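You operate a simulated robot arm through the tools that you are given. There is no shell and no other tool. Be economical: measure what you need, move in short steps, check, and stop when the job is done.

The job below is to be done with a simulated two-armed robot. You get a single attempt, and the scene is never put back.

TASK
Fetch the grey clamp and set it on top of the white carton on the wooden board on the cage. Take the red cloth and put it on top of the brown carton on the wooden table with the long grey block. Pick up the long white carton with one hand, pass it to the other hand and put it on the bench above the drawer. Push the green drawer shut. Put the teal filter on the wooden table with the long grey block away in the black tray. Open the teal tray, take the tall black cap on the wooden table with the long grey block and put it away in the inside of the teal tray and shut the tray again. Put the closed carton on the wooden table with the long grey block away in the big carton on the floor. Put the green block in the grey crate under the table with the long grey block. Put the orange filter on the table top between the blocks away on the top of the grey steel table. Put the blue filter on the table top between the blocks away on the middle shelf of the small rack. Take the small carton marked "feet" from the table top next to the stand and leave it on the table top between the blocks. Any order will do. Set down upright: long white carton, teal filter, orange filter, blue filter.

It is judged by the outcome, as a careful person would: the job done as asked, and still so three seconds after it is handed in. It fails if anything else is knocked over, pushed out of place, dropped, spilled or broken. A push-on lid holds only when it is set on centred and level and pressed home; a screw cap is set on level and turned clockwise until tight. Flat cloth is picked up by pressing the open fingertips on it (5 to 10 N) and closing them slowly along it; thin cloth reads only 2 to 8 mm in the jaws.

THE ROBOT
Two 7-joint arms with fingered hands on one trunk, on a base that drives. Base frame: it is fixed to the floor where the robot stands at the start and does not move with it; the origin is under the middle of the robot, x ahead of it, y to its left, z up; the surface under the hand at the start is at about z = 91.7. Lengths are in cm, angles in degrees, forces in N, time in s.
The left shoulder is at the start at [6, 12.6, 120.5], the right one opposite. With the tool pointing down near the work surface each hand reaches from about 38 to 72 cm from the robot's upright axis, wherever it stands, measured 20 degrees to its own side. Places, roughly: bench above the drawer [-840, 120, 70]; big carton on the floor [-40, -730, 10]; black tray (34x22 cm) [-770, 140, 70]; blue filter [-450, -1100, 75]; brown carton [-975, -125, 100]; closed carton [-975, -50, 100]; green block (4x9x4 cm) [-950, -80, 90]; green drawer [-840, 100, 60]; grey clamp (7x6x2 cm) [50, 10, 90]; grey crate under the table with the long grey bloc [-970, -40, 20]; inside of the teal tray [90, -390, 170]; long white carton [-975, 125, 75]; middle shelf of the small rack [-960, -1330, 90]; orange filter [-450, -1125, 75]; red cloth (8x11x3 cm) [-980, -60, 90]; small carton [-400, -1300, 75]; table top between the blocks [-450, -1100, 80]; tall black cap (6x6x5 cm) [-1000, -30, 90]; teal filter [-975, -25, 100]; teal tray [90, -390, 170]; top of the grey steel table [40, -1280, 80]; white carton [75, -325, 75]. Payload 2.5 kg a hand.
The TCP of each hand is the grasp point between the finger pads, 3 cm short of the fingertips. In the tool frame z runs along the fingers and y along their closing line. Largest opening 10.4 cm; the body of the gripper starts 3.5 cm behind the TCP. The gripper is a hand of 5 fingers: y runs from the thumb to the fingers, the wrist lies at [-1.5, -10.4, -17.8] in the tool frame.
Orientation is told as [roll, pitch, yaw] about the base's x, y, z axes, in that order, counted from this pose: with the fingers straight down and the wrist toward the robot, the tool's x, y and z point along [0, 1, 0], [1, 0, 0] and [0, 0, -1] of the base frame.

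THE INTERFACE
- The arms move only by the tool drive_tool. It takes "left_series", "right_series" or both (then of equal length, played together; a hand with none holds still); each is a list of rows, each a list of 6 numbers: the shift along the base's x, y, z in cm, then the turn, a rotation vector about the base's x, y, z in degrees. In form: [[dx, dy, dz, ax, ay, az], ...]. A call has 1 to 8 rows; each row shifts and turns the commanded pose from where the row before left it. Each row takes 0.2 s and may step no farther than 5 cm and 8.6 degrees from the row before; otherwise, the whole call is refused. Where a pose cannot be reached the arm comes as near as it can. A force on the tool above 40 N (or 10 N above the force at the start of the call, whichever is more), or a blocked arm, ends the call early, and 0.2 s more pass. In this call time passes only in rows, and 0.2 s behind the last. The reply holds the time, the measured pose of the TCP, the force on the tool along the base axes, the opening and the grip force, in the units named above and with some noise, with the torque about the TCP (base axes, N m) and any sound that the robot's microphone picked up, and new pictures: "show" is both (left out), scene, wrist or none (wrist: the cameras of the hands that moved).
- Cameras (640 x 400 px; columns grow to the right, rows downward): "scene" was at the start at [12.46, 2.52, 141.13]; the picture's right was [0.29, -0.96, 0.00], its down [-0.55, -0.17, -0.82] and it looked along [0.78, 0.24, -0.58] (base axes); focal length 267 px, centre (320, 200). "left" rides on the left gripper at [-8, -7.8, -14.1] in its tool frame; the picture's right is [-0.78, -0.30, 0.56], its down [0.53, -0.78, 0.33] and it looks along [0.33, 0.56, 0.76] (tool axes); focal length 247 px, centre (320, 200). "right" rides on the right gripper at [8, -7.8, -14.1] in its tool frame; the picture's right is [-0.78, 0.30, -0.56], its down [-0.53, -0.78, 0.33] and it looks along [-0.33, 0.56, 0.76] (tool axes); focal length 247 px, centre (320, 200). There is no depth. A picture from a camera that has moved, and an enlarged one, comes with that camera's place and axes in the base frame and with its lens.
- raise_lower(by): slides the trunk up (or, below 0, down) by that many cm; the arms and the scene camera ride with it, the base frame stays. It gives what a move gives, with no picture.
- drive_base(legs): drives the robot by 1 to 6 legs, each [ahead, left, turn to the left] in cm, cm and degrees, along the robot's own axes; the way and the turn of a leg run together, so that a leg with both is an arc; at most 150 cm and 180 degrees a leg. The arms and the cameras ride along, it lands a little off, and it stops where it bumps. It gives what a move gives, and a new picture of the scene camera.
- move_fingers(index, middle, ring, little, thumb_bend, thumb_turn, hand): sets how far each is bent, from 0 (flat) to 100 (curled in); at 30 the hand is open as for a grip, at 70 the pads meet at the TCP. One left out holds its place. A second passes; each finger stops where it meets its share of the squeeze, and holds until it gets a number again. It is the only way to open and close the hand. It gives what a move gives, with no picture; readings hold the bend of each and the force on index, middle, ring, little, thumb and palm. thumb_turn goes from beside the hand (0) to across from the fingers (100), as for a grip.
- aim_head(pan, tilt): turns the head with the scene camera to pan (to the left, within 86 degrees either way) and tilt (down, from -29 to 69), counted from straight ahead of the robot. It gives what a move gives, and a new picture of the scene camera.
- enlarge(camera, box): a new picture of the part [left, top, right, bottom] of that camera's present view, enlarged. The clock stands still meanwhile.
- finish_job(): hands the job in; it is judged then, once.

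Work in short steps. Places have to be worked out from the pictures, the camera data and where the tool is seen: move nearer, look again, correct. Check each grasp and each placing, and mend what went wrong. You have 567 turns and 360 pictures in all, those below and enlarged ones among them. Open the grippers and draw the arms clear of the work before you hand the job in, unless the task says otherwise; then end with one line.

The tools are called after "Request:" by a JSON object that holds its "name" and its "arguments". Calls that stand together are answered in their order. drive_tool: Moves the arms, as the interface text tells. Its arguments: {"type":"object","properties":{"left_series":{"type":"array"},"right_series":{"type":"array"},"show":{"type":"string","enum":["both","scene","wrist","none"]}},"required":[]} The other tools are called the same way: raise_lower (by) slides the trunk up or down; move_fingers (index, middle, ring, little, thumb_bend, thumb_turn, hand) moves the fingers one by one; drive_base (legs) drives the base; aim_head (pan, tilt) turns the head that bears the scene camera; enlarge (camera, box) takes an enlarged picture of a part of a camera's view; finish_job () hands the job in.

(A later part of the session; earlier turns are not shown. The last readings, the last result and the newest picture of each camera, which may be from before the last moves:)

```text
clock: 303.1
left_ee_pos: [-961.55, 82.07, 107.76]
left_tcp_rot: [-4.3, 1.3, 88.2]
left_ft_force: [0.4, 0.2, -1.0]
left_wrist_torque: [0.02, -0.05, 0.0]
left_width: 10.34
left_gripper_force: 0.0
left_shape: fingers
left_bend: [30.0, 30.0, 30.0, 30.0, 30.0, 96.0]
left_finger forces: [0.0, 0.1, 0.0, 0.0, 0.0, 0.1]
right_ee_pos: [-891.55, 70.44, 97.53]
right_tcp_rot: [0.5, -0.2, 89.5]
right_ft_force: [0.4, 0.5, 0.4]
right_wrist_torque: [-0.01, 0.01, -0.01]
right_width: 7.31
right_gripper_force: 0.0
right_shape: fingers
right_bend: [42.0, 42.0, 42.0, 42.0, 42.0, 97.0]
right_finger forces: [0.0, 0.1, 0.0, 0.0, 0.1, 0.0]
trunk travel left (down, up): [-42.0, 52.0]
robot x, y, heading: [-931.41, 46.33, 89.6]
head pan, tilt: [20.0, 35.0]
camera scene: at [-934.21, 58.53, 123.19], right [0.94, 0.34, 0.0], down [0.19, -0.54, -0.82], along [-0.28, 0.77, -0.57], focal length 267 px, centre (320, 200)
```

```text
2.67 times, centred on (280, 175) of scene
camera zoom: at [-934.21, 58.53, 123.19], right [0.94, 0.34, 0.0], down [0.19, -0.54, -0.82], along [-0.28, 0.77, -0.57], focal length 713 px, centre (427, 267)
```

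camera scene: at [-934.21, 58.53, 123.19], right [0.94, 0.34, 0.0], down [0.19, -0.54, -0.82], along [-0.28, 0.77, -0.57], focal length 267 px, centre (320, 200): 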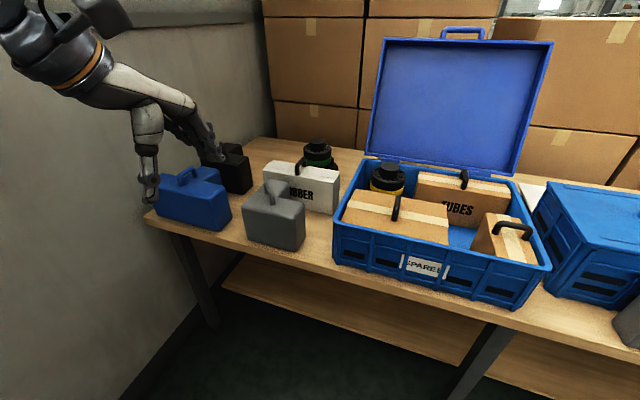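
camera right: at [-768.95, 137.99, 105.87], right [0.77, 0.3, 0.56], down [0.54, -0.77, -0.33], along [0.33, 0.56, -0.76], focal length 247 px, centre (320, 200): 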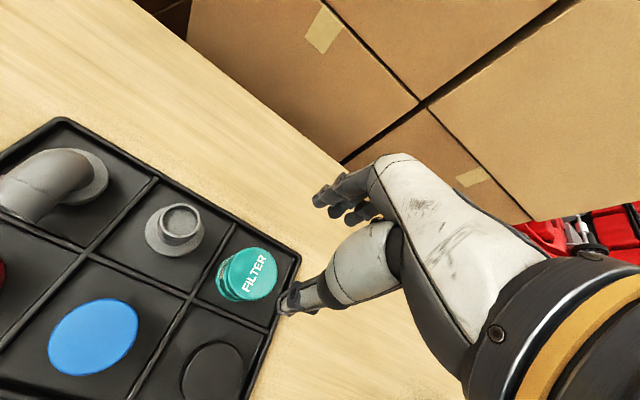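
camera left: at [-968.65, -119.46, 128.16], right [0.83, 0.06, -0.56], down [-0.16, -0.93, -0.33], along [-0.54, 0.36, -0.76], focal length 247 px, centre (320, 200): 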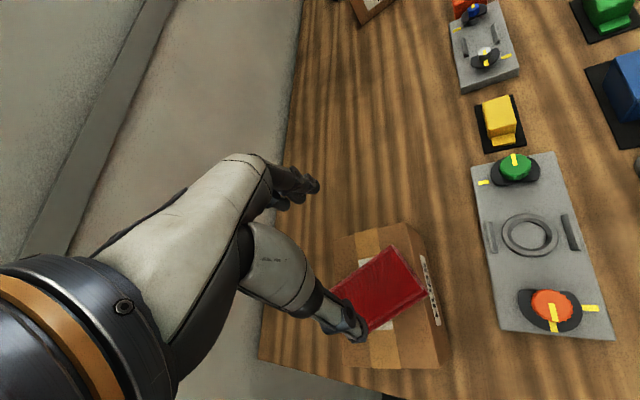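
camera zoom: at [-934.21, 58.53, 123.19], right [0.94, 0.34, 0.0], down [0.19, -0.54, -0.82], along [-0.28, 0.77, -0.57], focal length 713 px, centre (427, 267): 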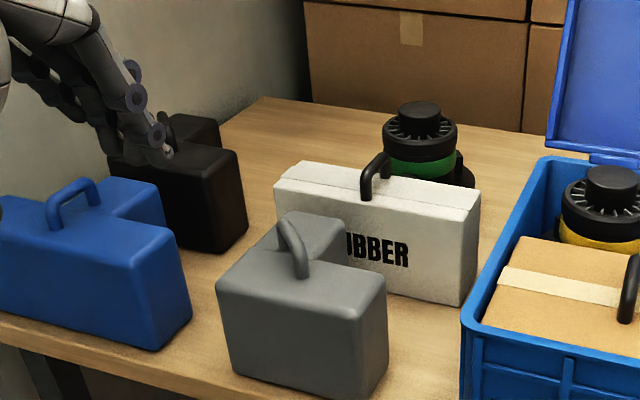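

The white RUBBER carton is about x −976..−952.7, y 124..131.5, z 70.3..82, with its handle at the middle. I'll pick its right part with the right hand, then pass to the left. First raise the hands and move the base.

Request:
{"name": "drive_tool", "arguments": {"right_series": [[0, 0, 4, 0, 0, 0], [0, 0, 4, 0, 0, 0], [0, 0, 3, 0, 0, 0]], "left_series": [[0, 0, 1, 0, 0, 0], [0, 0, 1, 0, 0, 0], [0, 0, 1, 0, 0, 0]], "show": "none"}}

Request:
{"name": "drive_base", "arguments": {"legs": [[24, 21, 0]]}}

Request:
{"name": "move_fingers", "arguments": {"hand": "right", "index": 31, "middle": 31, "ring": 31, "little": 31, "thumb_bend": 31}}

Request:
{"name": "drive_tool", "arguments": {"right_series": [[-4, 2.8, 0, 0, 0, 0], [-4, 2.8, 0, 0, 0, 0], [-4, 2.8, 0, 0, 0, 0], [-4, 2.8, 0, 0, 0, 0], [-4, 2.8, 0, 0, 0, 0], [-4, 2.8, 0, 0, 0, 0], [-4, 2.8, 0, 0, 0, 0], [-4, 2.8, 0, 0, 0, 0]], "show": "none"}}

```text
clock: 303.9
left_ee_pos: [-961.75, 82.41, 109.54]
left_tcp_rot: [-9.7, 1.0, 86.9]
left_ft_force: [0.6, 0.0, -0.5]
left_wrist_torque: [-0.02, 0.01, 0.0]
left_width: 10.3
left_gripper_force: 0.1
left_shape: fingers
left_bend: [30.0, 30.0, 30.0, 30.0, 30.0, 96.0]
left_finger forces: [0.0, 0.1, 0.0, 0.0, 0.0, 0.0]
right_ee_pos: [-891.28, 70.41, 108.53]
right_tcp_rot: [0.5, -0.1, 89.6]
right_ft_force: [-0.6, -0.7, 0.8]
right_wrist_torque: [0.02, 0.03, -0.04]
right_width: 7.29
right_gripper_force: 0.1
right_shape: fingers
right_bend: [42.0, 42.0, 42.0, 42.0, 42.0, 97.0]
right_finger forces: [0.0, 0.0, 0.0, 0.0, 0.0, 0.0]
trunk travel left (down, up): [-42.0, 52.0]
robot x, y, heading: [-931.41, 46.33, 89.6]
head pan, tilt: [20.0, 35.0]
```

```text
clock: 306.0
left_ee_pos: [-982.49, 106.09, 109.5]
left_tcp_rot: [-9.6, 1.2, 87.2]
left_ft_force: [-0.2, 0.4, 0.4]
left_wrist_torque: [0.0, 0.03, 0.01]
left_width: 10.32
left_gripper_force: 0.0
left_shape: fingers
left_bend: [30.0, 30.0, 30.0, 30.0, 30.0, 96.0]
left_finger forces: [0.0, 0.0, 0.1, 0.0, 0.0, 0.0]
right_ee_pos: [-912.01, 94.31, 108.39]
right_tcp_rot: [0.3, -0.2, 89.8]
right_ft_force: [1.1, 0.1, 0.0]
right_wrist_torque: [-0.01, 0.03, 0.03]
right_width: 7.26
right_gripper_force: 0.0
right_shape: fingers
right_bend: [42.0, 42.0, 42.0, 42.0, 42.0, 97.0]
right_finger forces: [0.0, 0.1, 0.1, 0.0, 0.0, 0.1]
trunk travel left (down, up): [-42.0, 52.0]
robot x, y, heading: [-951.98, 69.93, 89.9]
head pan, tilt: [20.0, 35.0]
camera scene: at [-954.87, 82.35, 123.18], right [0.94, 0.34, 0.0], down [0.2, -0.54, -0.82], along [-0.28, 0.77, -0.57], focal length 267 px, centre (320, 200)
```

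scene: 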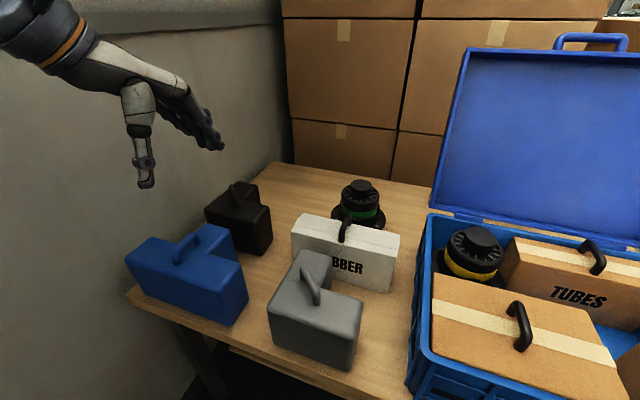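

```text
clock: 307.0
left_ee_pos: [-982.42, 106.08, 109.56]
left_tcp_rot: [-9.6, 1.2, 87.2]
left_ft_force: [0.1, 0.4, 0.0]
left_wrist_torque: [0.0, -0.03, 0.02]
left_width: 10.33
left_gripper_force: 0.0
left_shape: fingers
left_bend: [30.0, 30.0, 30.0, 30.0, 30.0, 96.0]
left_finger forces: [0.0, 0.0, 0.0, 0.1, 0.0, 0.0]
right_ee_pos: [-912.0, 94.3, 108.54]
right_tcp_rot: [0.5, -0.1, 89.8]
right_ft_force: [-0.2, 1.2, -0.7]
right_wrist_torque: [0.01, -0.01, -0.02]
right_width: 10.05
right_gripper_force: 0.1
right_shape: fingers
right_bend: [31.0, 31.0, 31.0, 31.0, 31.0, 97.0]
right_finger forces: [0.0, 0.0, 0.0, 0.0, 0.0, 0.1]
trunk travel left (down, up): [-42.0, 52.0]
robot x, y, heading: [-951.8, 70.19, 89.9]
head pan, tilt: [20.0, 35.0]
```

```text
clock: 308.8
left_ee_pos: [-982.52, 106.11, 109.53]
left_tcp_rot: [-9.7, 1.0, 87.2]
left_ft_force: [0.0, -0.5, 0.9]
left_wrist_torque: [-0.01, -0.06, 0.0]
left_width: 10.3
left_gripper_force: 0.0
left_shape: fingers
left_bend: [30.0, 30.0, 30.0, 30.0, 30.0, 96.0]
left_finger forces: [0.1, 0.0, 0.1, 0.0, 0.0, 0.0]
right_ee_pos: [-944.08, 116.9, 108.58]
right_tcp_rot: [0.4, -0.2, 89.7]
right_ft_force: [-0.3, 0.2, 0.1]
right_wrist_torque: [0.02, 0.0, 0.02]
right_width: 10.04
right_gripper_force: 0.0
right_shape: fingers
right_bend: [31.0, 31.0, 31.0, 31.0, 31.0, 97.0]
right_finger forces: [0.1, 0.0, 0.0, 0.0, 0.0, 0.0]
trunk travel left (down, up): [-42.0, 52.0]
robot x, y, heading: [-951.82, 69.89, 89.9]
head pan, tilt: [20.0, 35.0]
```

Position confirmed (front right corner at [-952.8,124.3]). I continue to above the carton's right part.

Request:
{"name": "drive_tool", "arguments": {"right_series": [[-3.5, 2.7, -1, 0, 0, 0], [-3.5, 2.7, -1, 0, 0, 0], [-3.5, 2.7, -1, 0, 0, 0], [-3.2, 2.7, -1, 0, 0, 0], [0, 0, -4, 0, 0, 0], [0, 0, -4, 0, 0, 0]], "show": "both"}}

```text
clock: 310.2
left_ee_pos: [-982.36, 106.14, 109.56]
left_tcp_rot: [-9.7, 1.0, 87.2]
left_ft_force: [1.1, 0.3, -0.2]
left_wrist_torque: [0.03, -0.02, 0.02]
left_width: 10.29
left_gripper_force: 0.1
left_shape: fingers
left_bend: [30.0, 30.0, 30.0, 30.0, 30.0, 96.0]
left_finger forces: [0.0, 0.0, 0.1, 0.0, 0.1, 0.1]
right_ee_pos: [-957.48, 127.67, 96.39]
right_tcp_rot: [0.4, -0.3, 89.8]
right_ft_force: [-0.3, 0.3, 0.1]
right_wrist_torque: [0.0, 0.01, -0.02]
right_width: 10.05
right_gripper_force: 0.1
right_shape: fingers
right_bend: [31.0, 31.0, 31.0, 31.0, 31.0, 97.0]
right_finger forces: [0.0, 0.0, 0.0, 0.0, 0.1, 0.0]
trunk travel left (down, up): [-42.0, 52.0]
robot x, y, heading: [-952.29, 70.3, 90.2]
head pan, tilt: [20.0, 35.0]
camera scene: at [-954.85, 82.34, 123.19], right [0.94, 0.34, 0.0], down [0.2, -0.54, -0.82], along [-0.28, 0.77, -0.57], focal length 267 px, centre (320, 200)
camera right: at [-965.39, 120.01, 110.41], right [0.78, 0.29, 0.55], down [0.53, -0.78, -0.34], along [0.33, 0.56, -0.76], focal length 247 px, centre (320, 200)
```

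scene: 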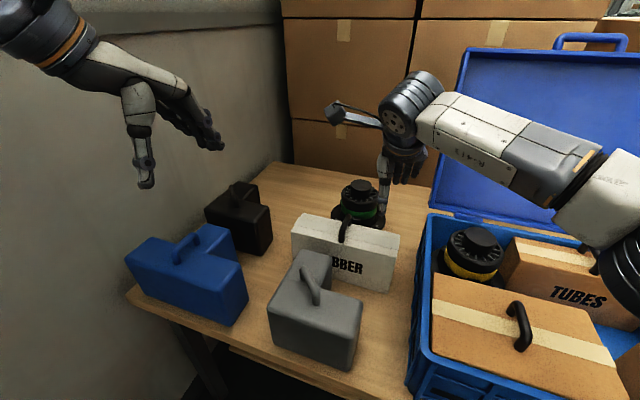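
right: 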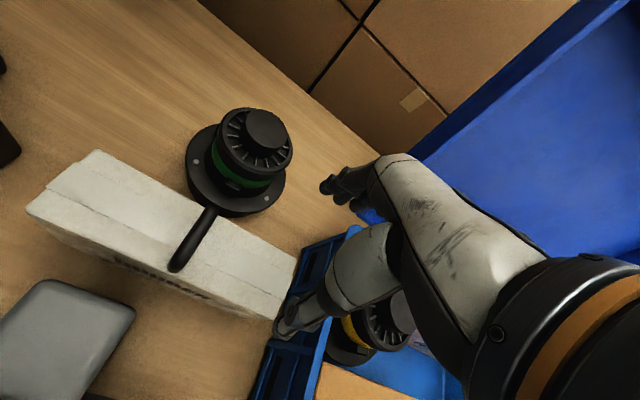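

Carton, handle and motor clearances look fine. I descend around the right end and close.

Request:
{"name": "drive_tool", "arguments": {"right_series": [[0, -0.4, -4.5, 0, 0, 0], [0, 0, -4.5, 0, 0, 0], [0, 0, -4, 0, 0, 0], [0, 0, -2.5, 0, 0, 0], [0, 0, -1.2, 0, 0, 0]], "show": "wrist"}}

```text
clock: 311.4
left_ee_pos: [-982.51, 106.11, 109.63]
left_tcp_rot: [-9.6, 1.1, 87.2]
left_ft_force: [0.3, 0.7, 0.0]
left_wrist_torque: [-0.01, 0.01, 0.02]
left_width: 10.32
left_gripper_force: 0.0
left_shape: fingers
left_bend: [30.0, 30.0, 30.0, 30.0, 30.0, 96.0]
left_finger forces: [0.0, 0.1, 0.0, 0.0, 0.0, 0.1]
right_ee_pos: [-957.81, 127.11, 79.89]
right_tcp_rot: [0.6, -0.4, 89.7]
right_ft_force: [0.2, 0.6, 3.6]
right_wrist_torque: [0.01, 0.05, -0.03]
right_width: 10.24
right_gripper_force: 1.6
right_shape: fingers
right_bend: [30.0, 31.0, 31.0, 31.0, 31.0, 97.0]
right_finger forces: [2.2, 0.0, 0.0, 0.1, 1.6, 0.0]
trunk travel left (down, up): [-42.0, 52.0]
robot x, y, heading: [-951.92, 70.22, 89.9]
head pan, tilt: [20.0, 35.0]
camera right: at [-965.78, 119.47, 93.91], right [0.78, 0.29, 0.55], down [0.53, -0.78, -0.34], along [0.33, 0.56, -0.76], focal length 247 px, centre (320, 200)
```

right: 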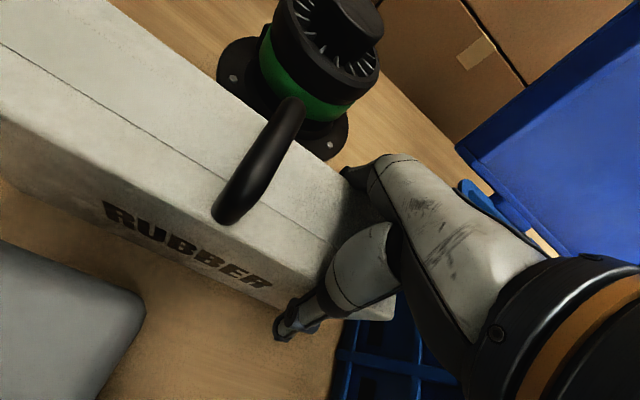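

Fingers already touch both sides lightly. I close and lift a little.

Request:
{"name": "move_fingers", "arguments": {"hand": "right", "index": 75, "middle": 75, "ring": 75, "little": 75, "thumb_bend": 75}}

Request:
{"name": "drive_tool", "arguments": {"right_series": [[0, 0, 1, 0, 0, 0], [0, 0, 1.5, 0, 0, 0]], "show": "both"}}

```text
clock: 312.4
left_ee_pos: [-982.56, 106.07, 109.51]
left_tcp_rot: [-9.7, 1.1, 87.2]
left_ft_force: [-1.1, -0.7, -0.3]
left_wrist_torque: [0.0, 0.0, 0.02]
left_width: 10.33
left_gripper_force: 0.1
left_shape: fingers
left_bend: [30.0, 30.0, 30.0, 30.0, 30.0, 96.0]
left_finger forces: [0.0, 0.0, 0.1, 0.0, 0.1, 0.1]
right_ee_pos: [-957.84, 127.22, 80.01]
right_tcp_rot: [0.6, -0.5, 89.8]
right_ft_force: [-1.2, 5.6, 11.7]
right_wrist_torque: [0.79, -0.39, 0.32]
right_width: 7.17
right_gripper_force: 50.4
right_shape: fingers
right_bend: [39.0, 52.0, 53.0, 61.0, 61.0, 91.0]
right_finger forces: [15.7, 10.8, 10.5, 15.5, 47.5, 0.0]
trunk travel left (down, up): [-42.0, 52.0]
robot x, y, heading: [-951.77, 69.98, 90.2]
head pan, tilt: [20.0, 35.0]
```

```text
clock: 313.0
left_ee_pos: [-982.52, 106.14, 109.57]
left_tcp_rot: [-9.7, 1.2, 87.2]
left_ft_force: [0.6, -0.2, -0.4]
left_wrist_torque: [0.01, 0.02, -0.06]
left_width: 10.32
left_gripper_force: 0.2
left_shape: fingers
left_bend: [30.0, 30.0, 30.0, 30.0, 30.0, 96.0]
left_finger forces: [0.0, 0.0, 0.0, 0.0, 0.1, 0.0]
right_ee_pos: [-957.8, 127.19, 82.1]
right_tcp_rot: [0.4, 0.2, 89.7]
right_ft_force: [-0.3, 0.4, -2.9]
right_wrist_torque: [0.0, -0.22, -0.01]
right_width: 7.14
right_gripper_force: 45.8
right_shape: fingers
right_bend: [39.0, 53.0, 54.0, 61.0, 62.0, 90.0]
right_finger forces: [14.4, 9.4, 9.2, 13.1, 45.9, 0.0]
trunk travel left (down, up): [-42.0, 52.0]
robot x, y, heading: [-951.8, 70.42, 90.0]
head pan, tilt: [20.0, 35.0]
camera scene: at [-954.86, 82.36, 123.17], right [0.94, 0.34, 0.0], down [0.2, -0.54, -0.82], along [-0.28, 0.77, -0.57], focal length 267 px, centre (320, 200)
camera right: at [-965.78, 119.49, 96.15], right [0.78, 0.29, 0.55], down [0.53, -0.78, -0.34], along [0.33, 0.55, -0.76], focal length 247 px, centre (320, 200)
```

scene: 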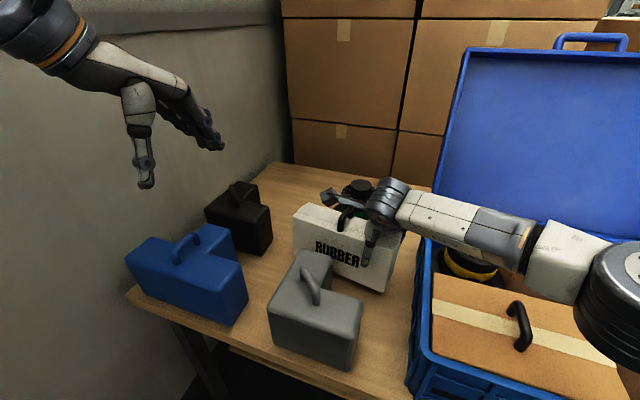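
right: 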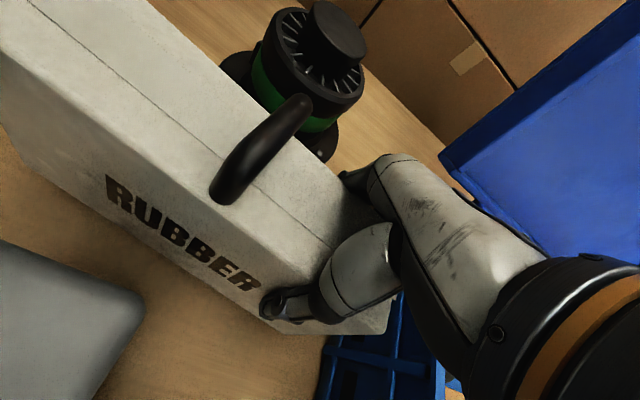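

Held level, about 3 N. I lift it well clear and drive back into open space for the handover.

Request:
{"name": "drive_tool", "arguments": {"right_series": [[0, 0, 4, 0, 0, 0], [0, 0, 4.5, 0, 0, 0], [0, 0, 4.5, 0, 0, 0], [0, 0, 4.5, 0, 0, 0], [0, 0, 4.5, 0, 0, 0]], "show": "none"}}

Request:
{"name": "drive_base", "arguments": {"legs": [[-55, 0, 0], [0, -60, 0]]}}

Request:
{"name": "drive_tool", "arguments": {"right_series": [[4, -1, 0, 0, 0, 0], [4, -1, 0, 0, 0, 0], [4, -1, 0, 0, 0, 0]], "left_series": [[0, 2, 1, 3.5, 0, 1], [0, 2, 1, 3.5, 0, 1], [0, 2, 1, 3.5, 0, 1]], "show": "both"}}

```text
clock: 314.2
left_ee_pos: [-982.48, 106.06, 109.52]
left_tcp_rot: [-9.7, 1.1, 87.2]
left_ft_force: [-0.6, -0.2, 0.6]
left_wrist_torque: [-0.01, -0.01, 0.0]
left_width: 10.34
left_gripper_force: 0.1
left_shape: fingers
left_bend: [30.0, 30.0, 30.0, 30.0, 30.0, 96.0]
left_finger forces: [0.1, 0.0, 0.0, 0.0, 0.0, 0.1]
right_ee_pos: [-957.62, 127.18, 104.35]
right_tcp_rot: [0.5, -0.2, 89.9]
right_ft_force: [0.2, 0.2, -3.5]
right_wrist_torque: [0.0, -0.22, 0.04]
right_width: 7.1
right_gripper_force: 45.5
right_shape: fingers
right_bend: [39.0, 53.0, 54.0, 61.0, 62.0, 90.0]
right_finger forces: [14.0, 9.2, 9.0, 12.9, 44.8, 0.1]
trunk travel left (down, up): [-42.0, 52.0]
robot x, y, heading: [-951.92, 70.08, 89.9]
head pan, tilt: [20.0, 35.0]
```

```text
clock: 320.3
left_ee_pos: [-923.38, 51.54, 109.53]
left_tcp_rot: [-9.6, 1.3, 87.0]
left_ft_force: [0.3, 0.6, 0.1]
left_wrist_torque: [-0.03, 0.04, 0.0]
left_width: 10.31
left_gripper_force: 0.1
left_shape: fingers
left_bend: [30.0, 30.0, 30.0, 30.0, 30.0, 96.0]
left_finger forces: [0.1, 0.0, 0.1, 0.0, 0.0, 0.0]
right_ee_pos: [-898.52, 72.76, 104.34]
right_tcp_rot: [0.4, -0.2, 89.6]
right_ft_force: [0.5, -0.3, -3.4]
right_wrist_torque: [0.0, -0.26, -0.02]
right_width: 7.12
right_gripper_force: 44.4
right_shape: fingers
right_bend: [39.0, 53.0, 55.0, 61.0, 62.0, 90.0]
right_finger forces: [13.9, 9.0, 8.9, 12.8, 44.6, 0.0]
trunk travel left (down, up): [-42.0, 52.0]
robot x, y, heading: [-893.22, 15.6, 89.7]
head pan, tilt: [20.0, 35.0]
camera scene: at [-895.79, 27.7, 123.18], right [0.94, 0.34, 0.0], down [0.19, -0.54, -0.82], along [-0.28, 0.77, -0.57], focal length 267 px, centre (320, 200)
```

scene: 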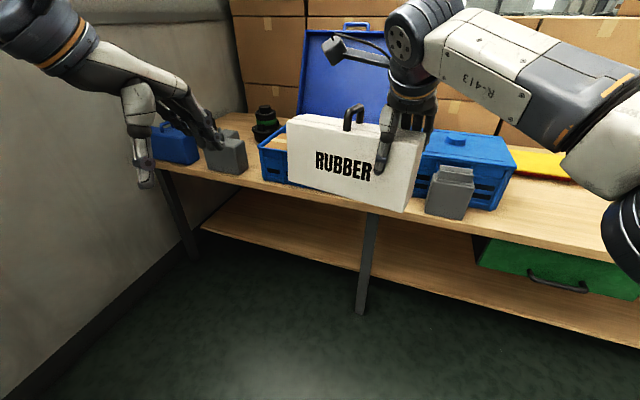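

```text
clock: 321.1
left_ee_pos: [-923.98, 57.79, 111.45]
left_tcp_rot: [-13.5, -9.2, 90.6]
left_ft_force: [0.0, -0.3, -0.3]
left_wrist_torque: [-0.01, -0.03, -0.02]
left_width: 10.28
left_gripper_force: 0.0
left_shape: fingers
left_bend: [30.0, 30.0, 30.0, 30.0, 30.0, 96.0]
left_finger forces: [0.0, 0.1, 0.0, 0.0, 0.0, 0.0]
right_ee_pos: [-886.31, 69.78, 104.47]
right_tcp_rot: [0.4, -0.2, 89.6]
right_ft_force: [0.3, 0.9, -3.0]
right_wrist_torque: [-0.01, -0.25, 0.01]
right_width: 7.13
right_gripper_force: 44.3
right_shape: fingers
right_bend: [39.0, 53.0, 55.0, 62.0, 62.0, 90.0]
right_finger forces: [13.8, 9.1, 8.6, 12.6, 44.2, 0.1]
trunk travel left (down, up): [-42.0, 52.0]
robot x, y, heading: [-892.79, 15.56, 89.5]
head pan, tilt: [20.0, 35.0]
camera scene: at [-895.76, 27.7, 123.18], right [0.94, 0.34, 0.0], down [0.19, -0.54, -0.82], along [-0.28, 0.77, -0.57], focal length 267 px, centre (320, 200)
camera right: at [-894.35, 62.09, 118.41], right [0.78, 0.29, 0.55], down [0.53, -0.78, -0.34], along [0.33, 0.56, -0.76], focal length 247 px, centre (320, 200)
camera left: at [-919.43, 47.61, 125.83], right [0.89, -0.23, -0.4], down [-0.44, -0.7, -0.57], along [-0.15, 0.68, -0.72], focal length 247 px, centre (320, 200)
```

scene: 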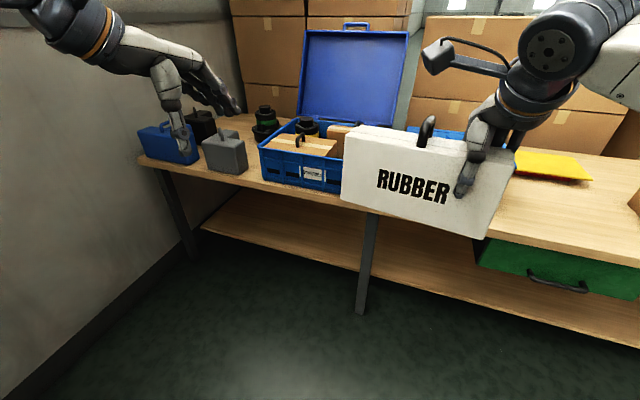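
right: 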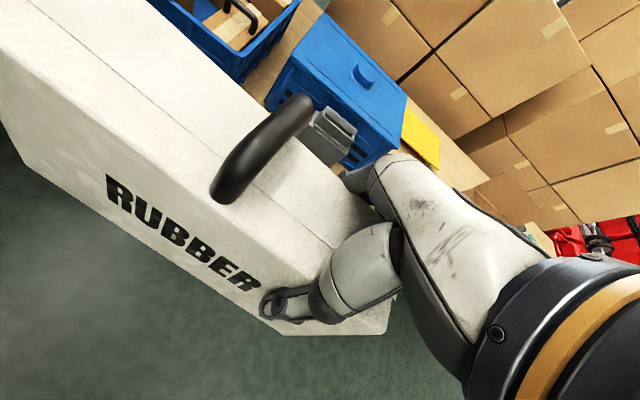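
left: 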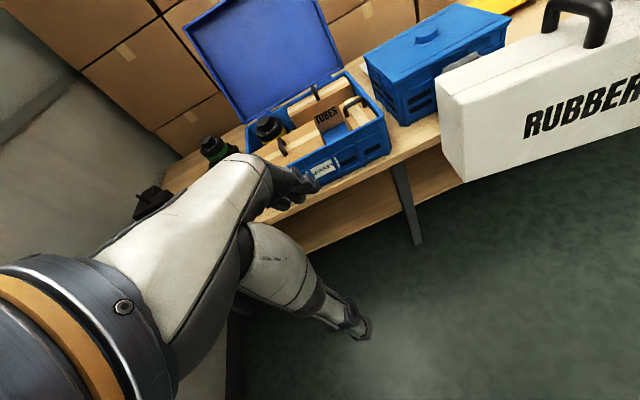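

The hands' cameras would collide if both gripped straight from above, so the left hand will come in tilted 45° from the upper left onto the carton's left top corner. I pre-position and tilt it.

Request:
{"name": "drive_tool", "arguments": {"left_series": [[0, 2, 1, -2.3, -7.9, -0.15], [0, 2, 1, -2.3, -7.9, -0.15], [0, 2, 1, -2.3, -7.9, -0.15], [0, 2, 1, -2.3, -7.9, -0.15]], "show": "both"}}

```text
clock: 322.1
left_ee_pos: [-923.19, 65.62, 116.53]
left_tcp_rot: [-41.0, 0.6, 91.7]
left_ft_force: [-0.6, 0.4, 0.1]
left_wrist_torque: [0.01, -0.01, 0.05]
left_width: 10.33
left_gripper_force: 0.0
left_shape: fingers
left_bend: [30.0, 30.0, 30.0, 30.0, 30.0, 96.0]
left_finger forces: [0.1, 0.0, 0.0, 0.1, 0.0, 0.0]
right_ee_pos: [-886.52, 69.71, 104.42]
right_tcp_rot: [0.4, -0.2, 89.6]
right_ft_force: [-0.1, 0.1, -4.3]
right_wrist_torque: [-0.03, -0.26, -0.01]
right_width: 7.11
right_gripper_force: 44.3
right_shape: fingers
right_bend: [39.0, 53.0, 55.0, 62.0, 62.0, 90.0]
right_finger forces: [13.8, 9.1, 8.7, 12.6, 43.9, 0.1]
trunk travel left (down, up): [-42.0, 52.0]
robot x, y, heading: [-893.22, 15.72, 89.7]
head pan, tilt: [20.0, 35.0]
camera scene: at [-895.81, 27.73, 123.17], right [0.94, 0.34, 0.0], down [0.19, -0.54, -0.82], along [-0.28, 0.77, -0.57], focal length 267 px, centre (320, 200)
camera left: at [-926.22, 57.94, 132.56], right [0.96, -0.26, 0.09], down [-0.16, -0.79, -0.59], along [0.23, 0.55, -0.8], focal length 247 px, centre (320, 200)
```

scene: 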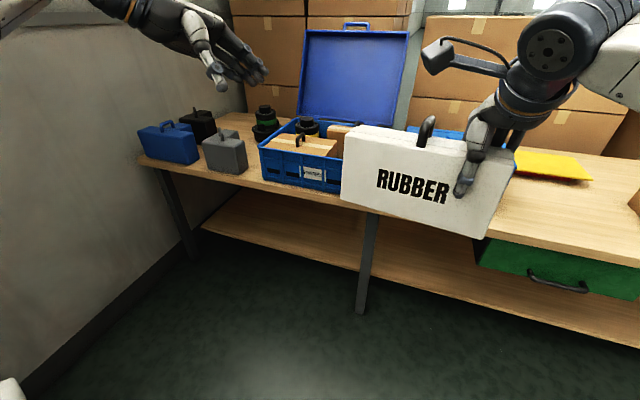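
left: 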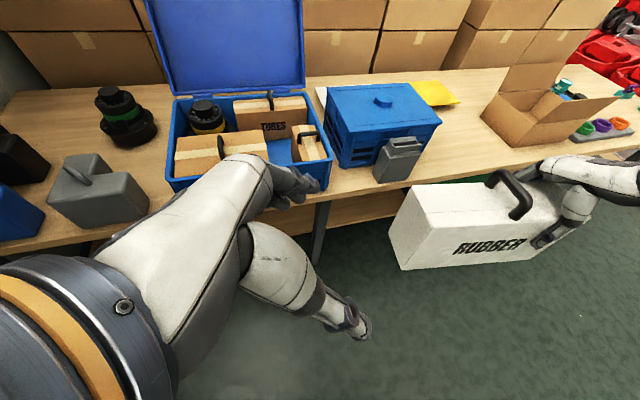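

Tilt is about −41°. I enlarge the left view to get the carton's left end precisely.

Request:
{"name": "enlarge", "arguments": {"camera": "left", "box": [360, 140, 620, 300]}}

```text
2.46 times, centred on (490, 220) of left
camera zoom: at [-926.22, 57.94, 132.56], right [0.96, -0.26, 0.09], down [-0.16, -0.79, -0.59], along [0.23, 0.55, -0.8], focal length 608 px, centre (-98, 151)
```

zoom: 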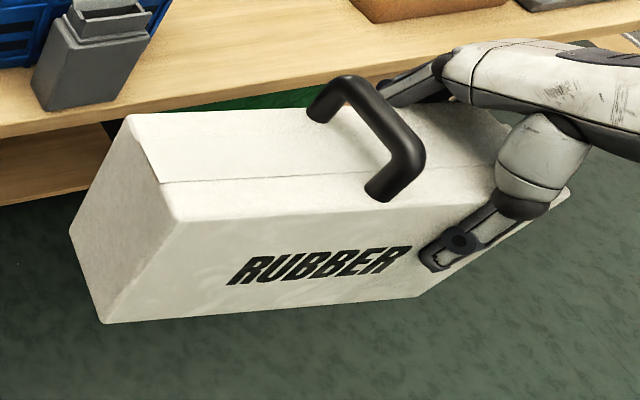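

The carton's left end is at x≈−905.3 with centre y≈72 and top z≈106.5. I move the left hand to the pre-grasp point along its approach line.

Request:
{"name": "drive_tool", "arguments": {"left_series": [[2, 3.2, 0, 0, 0, 0], [2, 3.2, 0, 0, 0, 0], [4.6, 0, -1.9, 0, 0, 0], [4.7, 0, -2, 0, 0, 0]], "show": "both"}}

```text
refused: row 4 steps farther than a row can; nothing moved
```

Request:
{"name": "drive_tool", "arguments": {"left_series": [[2, 3.2, 0, 0, 0, 0], [2, 3.2, 0, 0, 0, 0], [4.5, 0, -1.9, 0, 0, 0], [4.5, 0, -1.9, 0, 0, 0]], "show": "both"}}

```text
clock: 323.1
left_ee_pos: [-910.35, 71.94, 112.71]
left_tcp_rot: [-40.8, 0.7, 91.9]
left_ft_force: [-0.4, 0.4, 0.0]
left_wrist_torque: [0.02, 0.02, 0.0]
left_width: 10.32
left_gripper_force: 0.1
left_shape: fingers
left_bend: [30.0, 30.0, 30.0, 30.0, 30.0, 96.0]
left_finger forces: [0.1, 0.0, 0.0, 0.1, 0.0, 0.0]
right_ee_pos: [-886.54, 69.77, 104.46]
right_tcp_rot: [0.4, -0.3, 89.6]
right_ft_force: [-0.4, 0.4, -3.9]
right_wrist_torque: [-0.04, -0.24, 0.0]
right_width: 7.13
right_gripper_force: 43.8
right_shape: fingers
right_bend: [39.0, 53.0, 55.0, 62.0, 62.0, 90.0]
right_finger forces: [13.8, 9.1, 8.8, 12.4, 44.0, 0.0]
trunk travel left (down, up): [-42.0, 52.0]
robot x, y, heading: [-893.02, 15.62, 89.8]
head pan, tilt: [20.0, 35.0]
camera scene: at [-895.78, 27.7, 123.18], right [0.94, 0.34, 0.0], down [0.19, -0.54, -0.82], along [-0.28, 0.77, -0.57], focal length 267 px, centre (320, 200)
camera left: at [-913.27, 64.24, 128.79], right [0.96, -0.26, 0.09], down [-0.16, -0.79, -0.59], along [0.23, 0.55, -0.8], focal length 247 px, centre (320, 200)
```

scene: 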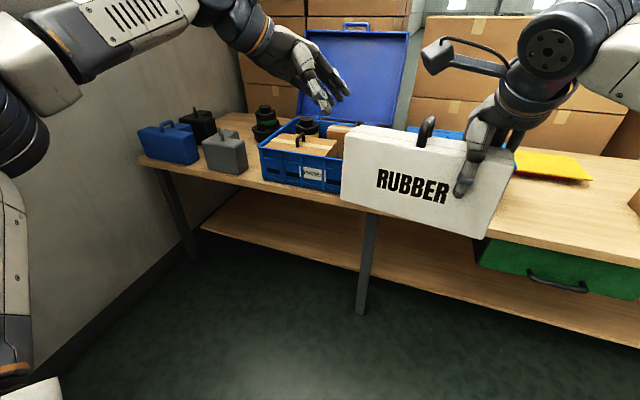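
left: 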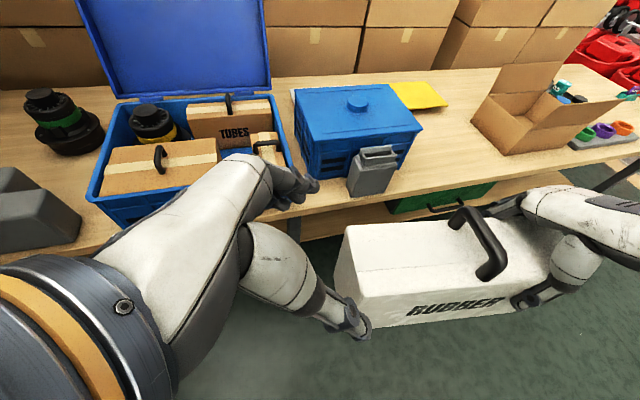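

The aim looks right. I advance along the approach line.

Request:
{"name": "drive_tool", "arguments": {"left_series": [[2, 0, -2.3, 0, 0, 0], [2, 0, -2.3, 0, 0, 0], [2, 0, -2.3, 0, 0, 0]], "show": "wrist"}}

```text
clock: 323.9
left_ee_pos: [-904.6, 71.81, 105.77]
left_tcp_rot: [-40.8, 0.8, 91.9]
left_ft_force: [0.0, -1.4, -0.5]
left_wrist_torque: [0.0, 0.02, -0.01]
left_width: 10.32
left_gripper_force: 0.0
left_shape: fingers
left_bend: [30.0, 30.0, 30.0, 30.0, 30.0, 96.0]
left_finger forces: [0.0, 0.1, 0.0, 0.1, 0.0, 0.0]
right_ee_pos: [-886.53, 69.77, 104.41]
right_tcp_rot: [0.4, -0.2, 89.6]
right_ft_force: [0.2, 0.2, -3.4]
right_wrist_torque: [-0.02, -0.23, 0.0]
right_width: 7.15
right_gripper_force: 44.0
right_shape: fingers
right_bend: [39.0, 53.0, 55.0, 62.0, 62.0, 90.0]
right_finger forces: [13.9, 9.1, 8.8, 12.5, 44.0, 0.0]
trunk travel left (down, up): [-42.0, 52.0]
robot x, y, heading: [-893.06, 15.38, 89.7]
head pan, tilt: [20.0, 35.0]
camera left: at [-907.56, 64.13, 121.88], right [0.96, -0.26, 0.09], down [-0.16, -0.79, -0.59], along [0.23, 0.55, -0.8], focal length 247 px, centre (320, 200)
```

left: 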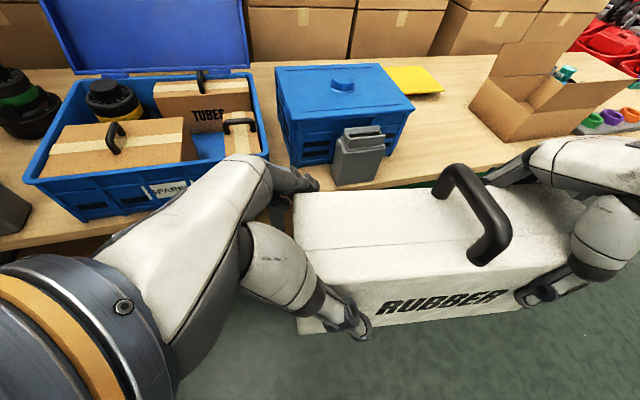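

Straddling well. I go 2 cm farther in and close the left hand.

Request:
{"name": "drive_tool", "arguments": {"left_series": [[1, 0, -0.9, 0, 0, 0], [0.8, 0, -0.7, 0, 0, 0]], "show": "none"}}

Request:
{"name": "move_fingers", "arguments": {"hand": "left", "index": 75, "middle": 75, "ring": 75, "little": 75, "thumb_bend": 75}}

Request:
{"name": "enlarge", "arguments": {"camera": "left", "box": [200, 140, 600, 390]}}

```text
clock: 324.5
left_ee_pos: [-902.61, 71.94, 104.29]
left_tcp_rot: [-40.9, 0.6, 92.0]
left_ft_force: [-0.9, -0.9, 1.1]
left_wrist_torque: [0.0, -0.03, -0.06]
left_width: 10.38
left_gripper_force: 1.5
left_shape: fingers
left_bend: [30.0, 30.0, 30.0, 30.0, 30.0, 96.0]
left_finger forces: [0.3, 0.0, 0.1, 0.1, 1.5, 0.0]
right_ee_pos: [-886.45, 69.67, 104.29]
right_tcp_rot: [0.4, -0.2, 89.6]
right_ft_force: [1.5, 0.4, -4.2]
right_wrist_torque: [-0.06, -0.41, -0.12]
right_width: 7.1
right_gripper_force: 43.7
right_shape: fingers
right_bend: [39.0, 53.0, 55.0, 62.0, 62.0, 90.0]
right_finger forces: [14.1, 9.0, 8.7, 12.3, 42.9, 0.1]
trunk travel left (down, up): [-42.0, 52.0]
robot x, y, heading: [-893.1, 15.07, 90.0]
head pan, tilt: [20.0, 35.0]
```

```text
clock: 325.5
left_ee_pos: [-902.64, 72.02, 104.14]
left_tcp_rot: [-40.8, 0.7, 91.9]
left_ft_force: [-4.4, 4.1, -1.3]
left_wrist_torque: [1.07, 0.57, 0.39]
left_width: 7.37
left_gripper_force: 45.6
left_shape: fingers
left_bend: [72.0, 50.0, 49.0, 73.0, 43.0, 96.0]
left_finger forces: [14.6, 12.3, 11.0, 15.6, 38.4, 0.0]
right_ee_pos: [-886.45, 69.75, 104.36]
right_tcp_rot: [0.4, -0.2, 89.6]
right_ft_force: [4.6, -4.9, 2.2]
right_wrist_torque: [-0.96, 0.01, 0.2]
right_width: 7.1
right_gripper_force: 46.5
right_shape: fingers
right_bend: [40.0, 54.0, 55.0, 62.0, 61.0, 90.0]
right_finger forces: [14.1, 8.5, 8.5, 13.5, 48.3, 0.0]
trunk travel left (down, up): [-42.0, 52.0]
robot x, y, heading: [-892.71, 15.03, 89.5]
head pan, tilt: [20.0, 35.0]
```

```text
1.60 times, centred on (400, 265) of left
camera zoom: at [-905.52, 64.2, 120.3], right [0.96, -0.26, 0.09], down [-0.16, -0.79, -0.59], along [0.23, 0.55, -0.8], focal length 395 px, centre (192, 96)
```

zoom: 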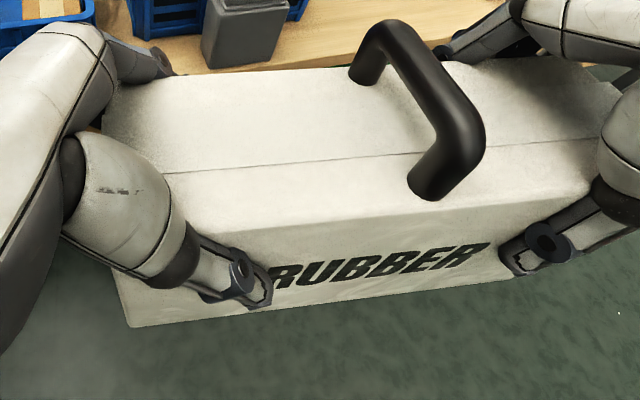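

Both hands hold firmly. I open the right hand and draw it up and away.

Request:
{"name": "move_fingers", "arguments": {"hand": "right", "index": 30, "middle": 30, "ring": 30, "little": 30, "thumb_bend": 30}}

Request:
{"name": "drive_tool", "arguments": {"right_series": [[0, 0, 2, 0, 0, 0], [0, 0, 4, 0, 0, 0], [0, 0, 4, 0, 0, 0], [3, 0, 2, 0, 0, 0], [4, -2, 0, 0, 0, 0], [4, -2, 0, 0, 0, 0]], "show": "scene"}}

```text
clock: 326.5
left_ee_pos: [-902.52, 71.91, 104.19]
left_tcp_rot: [-40.9, 0.7, 91.9]
left_ft_force: [1.6, 0.3, -2.1]
left_wrist_torque: [0.09, 0.6, 0.09]
left_width: 7.35
left_gripper_force: 41.9
left_shape: fingers
left_bend: [72.0, 51.0, 50.0, 74.0, 44.0, 94.0]
left_finger forces: [15.3, 9.9, 9.5, 13.2, 36.5, 0.0]
right_ee_pos: [-886.43, 69.76, 104.46]
right_tcp_rot: [0.5, -0.3, 89.6]
right_ft_force: [-1.4, -0.6, 2.3]
right_wrist_torque: [0.01, -0.06, -0.02]
right_width: 10.4
right_gripper_force: 1.4
right_shape: fingers
right_bend: [30.0, 30.0, 30.0, 30.0, 30.0, 97.0]
right_finger forces: [1.1, 0.0, 0.0, 0.0, 1.4, 0.0]
trunk travel left (down, up): [-42.0, 52.0]
robot x, y, heading: [-892.97, 15.31, 89.6]
head pan, tilt: [20.0, 35.0]
```

```text
clock: 327.9
left_ee_pos: [-902.51, 71.79, 104.26]
left_tcp_rot: [-40.9, 0.7, 91.8]
left_ft_force: [-0.3, 0.4, -3.1]
left_wrist_torque: [0.02, 0.31, 0.04]
left_width: 7.31
left_gripper_force: 41.8
left_shape: fingers
left_bend: [72.0, 51.0, 50.0, 74.0, 44.0, 94.0]
left_finger forces: [15.1, 9.9, 9.8, 11.4, 37.2, 0.0]
right_ee_pos: [-875.44, 65.85, 116.56]
right_tcp_rot: [0.6, -0.2, 89.5]
right_ft_force: [-0.6, 0.0, -1.0]
right_wrist_torque: [0.01, 0.0, -0.01]
right_width: 10.35
right_gripper_force: 0.0
right_shape: fingers
right_bend: [30.0, 30.0, 30.0, 30.0, 30.0, 97.0]
right_finger forces: [0.1, 0.0, 0.0, 0.0, 0.1, 0.0]
trunk travel left (down, up): [-42.0, 52.0]
robot x, y, heading: [-892.79, 15.81, 89.6]
head pan, tilt: [20.0, 35.0]
camera scene: at [-895.76, 27.68, 123.18], right [0.94, 0.34, 0.0], down [0.19, -0.54, -0.82], along [-0.28, 0.77, -0.57], focal length 267 px, centre (320, 200)
```

scene: 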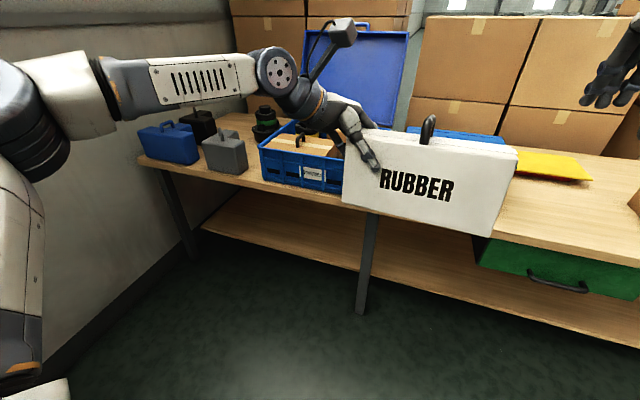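

The left hand now holds the carton alone, level. I drive right and forward to the free bench area above the drawer.

Request:
{"name": "drive_base", "arguments": {"legs": [[0, -54, 0.4], [40, 0, 0]]}}

Request:
{"name": "aim_head", "arguments": {"pan": 0, "tilt": 45}}

```text
clock: 333.1
left_ee_pos: [-849.34, 111.97, 104.21]
left_tcp_rot: [-40.9, 0.6, 91.7]
left_ft_force: [0.5, 0.3, -3.3]
left_wrist_torque: [0.06, 0.32, 0.02]
left_width: 7.34
left_gripper_force: 41.1
left_shape: fingers
left_bend: [72.0, 51.0, 50.0, 74.0, 44.0, 94.0]
left_finger forces: [15.1, 9.8, 9.7, 11.4, 37.0, 0.0]
right_ee_pos: [-822.13, 105.9, 116.4]
right_tcp_rot: [0.4, -0.2, 89.5]
right_ft_force: [-0.4, 1.2, 0.4]
right_wrist_torque: [0.02, 0.03, -0.01]
right_width: 10.33
right_gripper_force: 0.0
right_shape: fingers
right_bend: [30.0, 30.0, 30.0, 30.0, 30.0, 97.0]
right_finger forces: [0.1, 0.1, 0.1, 0.0, 0.0, 0.0]
trunk travel left (down, up): [-42.0, 52.0]
robot x, y, heading: [-839.96, 55.07, 89.5]
head pan, tilt: [20.0, 35.0]
camera scene: at [-842.63, 67.71, 123.18], right [0.94, 0.34, 0.0], down [0.19, -0.54, -0.82], along [-0.27, 0.77, -0.57], focal length 267 px, centre (320, 200)
```

scene: 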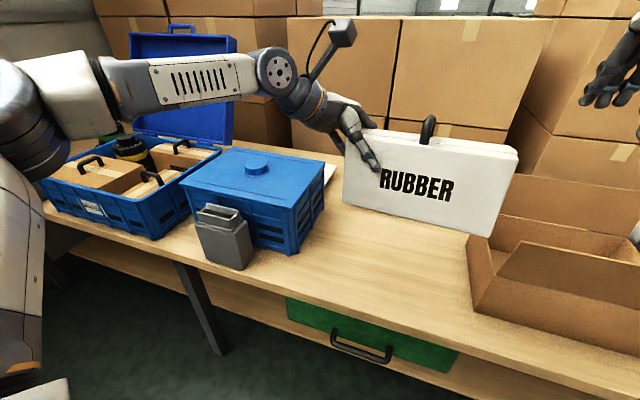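

```text
clock: 333.9
left_ee_pos: [-849.18, 111.89, 104.25]
left_tcp_rot: [-40.9, 0.7, 91.7]
left_ft_force: [-0.5, -0.4, -4.0]
left_wrist_torque: [0.1, 0.32, 0.03]
left_width: 7.3
left_gripper_force: 41.5
left_shape: fingers
left_bend: [72.0, 51.0, 50.0, 74.0, 44.0, 94.0]
left_finger forces: [15.1, 9.9, 9.7, 11.4, 37.0, 0.0]
right_ee_pos: [-822.2, 105.81, 116.39]
right_tcp_rot: [0.5, -0.2, 89.5]
right_ft_force: [0.3, 0.7, 0.7]
right_wrist_torque: [-0.02, 0.01, -0.02]
right_width: 10.3
right_gripper_force: 0.0
right_shape: fingers
right_bend: [30.0, 30.0, 30.0, 30.0, 30.0, 97.0]
right_finger forces: [0.0, 0.0, 0.0, 0.1, 0.1, 0.1]
trunk travel left (down, up): [-42.0, 52.0]
robot x, y, heading: [-840.07, 55.78, 89.2]
head pan, tilt: [0.0, 45.0]
camera scene: at [-839.63, 67.53, 121.7], right [1.0, -0.01, 0.0], down [0.0, -0.71, -0.71], along [0.0, 0.71, -0.71], focal length 267 px, centre (320, 200)
```

scene: 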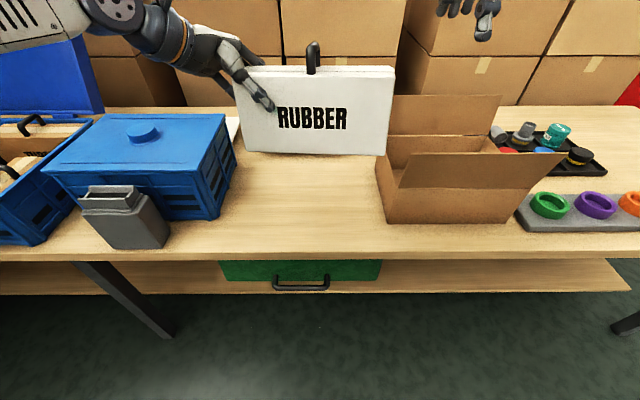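

Clear space below. I lower the carton, slowing near the bench.

Request:
{"name": "drive_tool", "arguments": {"left_series": [[0, 0.5, -4.5, 0, 0, 0], [0, 0.5, -4.5, 0, 0, 0], [0, 0.5, -4.5, 0, 0, 0], [0, 0, -4, 0, 0, 0], [0, 0, -3, 0, 0, 0], [0, 0, -1.5, 0, 0, 0]], "show": "scene"}}

```text
clock: 335.3
left_ee_pos: [-849.77, 112.73, 83.24]
left_tcp_rot: [-40.5, 0.7, 91.8]
left_ft_force: [-0.7, 0.2, -3.0]
left_wrist_torque: [0.06, 0.29, -0.01]
left_width: 7.33
left_gripper_force: 41.2
left_shape: fingers
left_bend: [72.0, 51.0, 50.0, 74.0, 44.0, 94.0]
left_finger forces: [14.7, 9.9, 9.7, 11.3, 36.6, 0.0]
left hand out of reach, approached as far as the arm can: row 6
right_ee_pos: [-822.23, 105.66, 116.53]
right_tcp_rot: [0.4, -0.3, 89.6]
right_ft_force: [-0.3, -0.9, 1.2]
right_wrist_torque: [0.03, 0.01, 0.0]
right_width: 10.36
right_gripper_force: 0.1
right_shape: fingers
right_bend: [30.0, 30.0, 30.0, 30.0, 30.0, 97.0]
right_finger forces: [0.0, 0.1, 0.0, 0.0, 0.1, 0.1]
trunk travel left (down, up): [-42.0, 52.0]
robot x, y, heading: [-839.88, 55.23, 89.8]
head pan, tilt: [0.0, 45.0]
camera scene: at [-839.62, 67.52, 121.7], right [1.0, -0.01, 0.0], down [-0.01, -0.71, -0.71], along [0.01, 0.71, -0.71], focal length 267 px, centre (320, 200)
```

scene: 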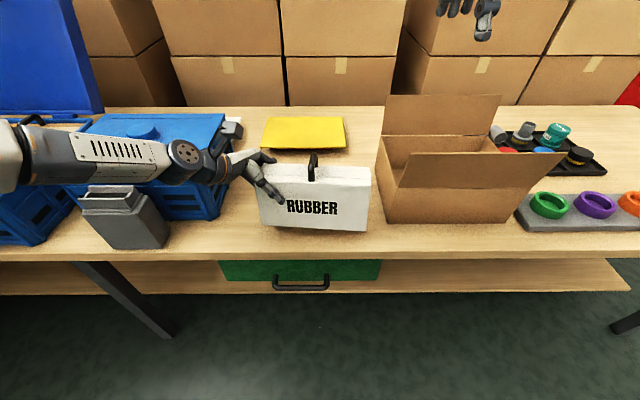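

The forearm is getting too close above the grey bottle. I lift again, and re-approach with the robot turned 40° left so the arm stays in front of the bench.

Request:
{"name": "drive_tool", "arguments": {"left_series": [[0, 0, 4.5, 0, 0, 0], [0, 0, 4.5, 0, 0, 0], [0, 0, 4.5, 0, 0, 0], [0, 0, 4.5, 0, 0, 0], [0, 0, 3, 0, 0, 0]], "show": "none"}}

Request:
{"name": "drive_base", "arguments": {"legs": [[-35, 0, 0], [0, 0, 40.5]]}}

```text
clock: 336.5
left_ee_pos: [-849.39, 112.66, 104.39]
left_tcp_rot: [-40.9, 0.6, 91.6]
left_ft_force: [0.1, -0.6, -3.1]
left_wrist_torque: [0.07, 0.34, 0.01]
left_width: 7.32
left_gripper_force: 40.5
left_shape: fingers
left_bend: [72.0, 51.0, 50.0, 74.0, 44.0, 94.0]
left_finger forces: [14.9, 9.8, 9.4, 10.7, 36.2, 0.0]
right_ee_pos: [-822.08, 105.68, 116.55]
right_tcp_rot: [0.4, -0.2, 89.4]
right_ft_force: [0.2, 0.0, 0.7]
right_wrist_torque: [0.02, 0.02, -0.02]
right_width: 10.34
right_gripper_force: 0.0
right_shape: fingers
right_bend: [30.0, 30.0, 30.0, 30.0, 30.0, 97.0]
right_finger forces: [0.0, 0.0, 0.1, 0.0, 0.0, 0.0]
trunk travel left (down, up): [-42.0, 52.0]
robot x, y, heading: [-839.8, 55.27, 89.5]
head pan, tilt: [0.0, 45.0]
```

```text
clock: 340.6
left_ee_pos: [-884.19, 58.48, 104.44]
left_tcp_rot: [-40.9, 0.6, 131.6]
left_ft_force: [-0.3, 1.2, -4.1]
left_wrist_torque: [-0.16, 0.28, 0.03]
left_width: 7.3
left_gripper_force: 39.6
left_shape: fingers
left_bend: [72.0, 51.0, 50.0, 74.0, 44.0, 94.0]
left_finger forces: [14.4, 9.6, 9.3, 10.7, 35.2, 0.0]
right_ee_pos: [-858.75, 70.45, 116.39]
right_tcp_rot: [0.4, -0.2, 129.2]
right_ft_force: [-0.6, 0.5, 0.2]
right_wrist_torque: [-0.01, -0.01, -0.03]
right_width: 10.36
right_gripper_force: 0.0
right_shape: fingers
right_bend: [30.0, 30.0, 30.0, 30.0, 30.0, 97.0]
right_finger forces: [0.0, 0.0, 0.0, 0.0, 0.0, 0.0]
trunk travel left (down, up): [-42.0, 52.0]
robot x, y, heading: [-840.34, 20.15, 129.6]
head pan, tilt: [0.0, 45.0]
camera scene: at [-847.75, 29.92, 121.7], right [0.77, 0.63, 0.0], down [0.45, -0.55, -0.71], along [-0.45, 0.55, -0.71], focal length 267 px, centre (320, 200)
```

scene: 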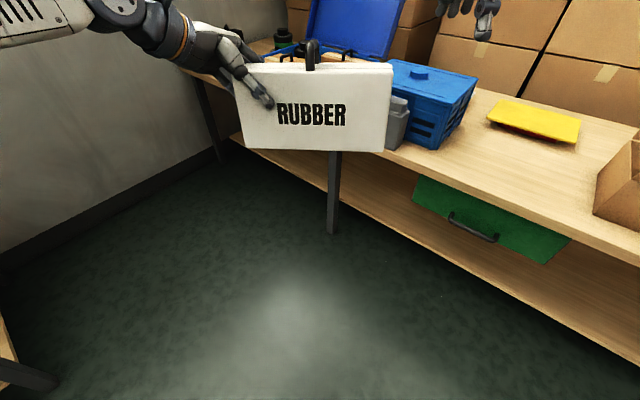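

I drive sideways right first, then forward.

Request:
{"name": "drive_base", "arguments": {"legs": [[0, -60, 0], [16, 0, 0]]}}

```text
clock: 345.0
left_ee_pos: [-847.2, 108.89, 104.25]
left_tcp_rot: [-40.8, 0.8, 130.6]
left_ft_force: [-1.6, -0.1, -3.3]
left_wrist_torque: [-0.18, 0.29, -0.01]
left_width: 7.3
left_gripper_force: 40.3
left_shape: fingers
left_bend: [72.0, 51.0, 50.0, 74.0, 44.0, 94.0]
left_finger forces: [14.6, 9.6, 9.2, 11.0, 35.3, 0.0]
right_ee_pos: [-821.59, 120.47, 116.46]
right_tcp_rot: [0.5, -0.3, 128.5]
right_ft_force: [-0.4, -0.6, 0.3]
right_wrist_torque: [0.01, 0.02, -0.01]
right_width: 10.34
right_gripper_force: 0.0
right_shape: fingers
right_bend: [30.0, 30.0, 30.0, 30.0, 30.0, 97.0]
right_finger forces: [0.1, 0.0, 0.0, 0.1, 0.1, 0.1]
trunk travel left (down, up): [-42.0, 52.0]
robot x, y, heading: [-803.96, 70.2, 128.4]
head pan, tilt: [0.0, 45.0]
camera scene: at [-811.13, 79.87, 121.69], right [0.78, 0.62, 0.0], down [0.44, -0.55, -0.71], along [-0.44, 0.55, -0.71], focal length 267 px, centre (320, 200)
```

scene: 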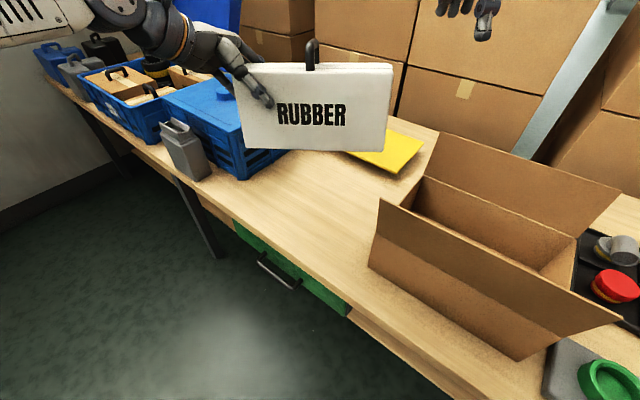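

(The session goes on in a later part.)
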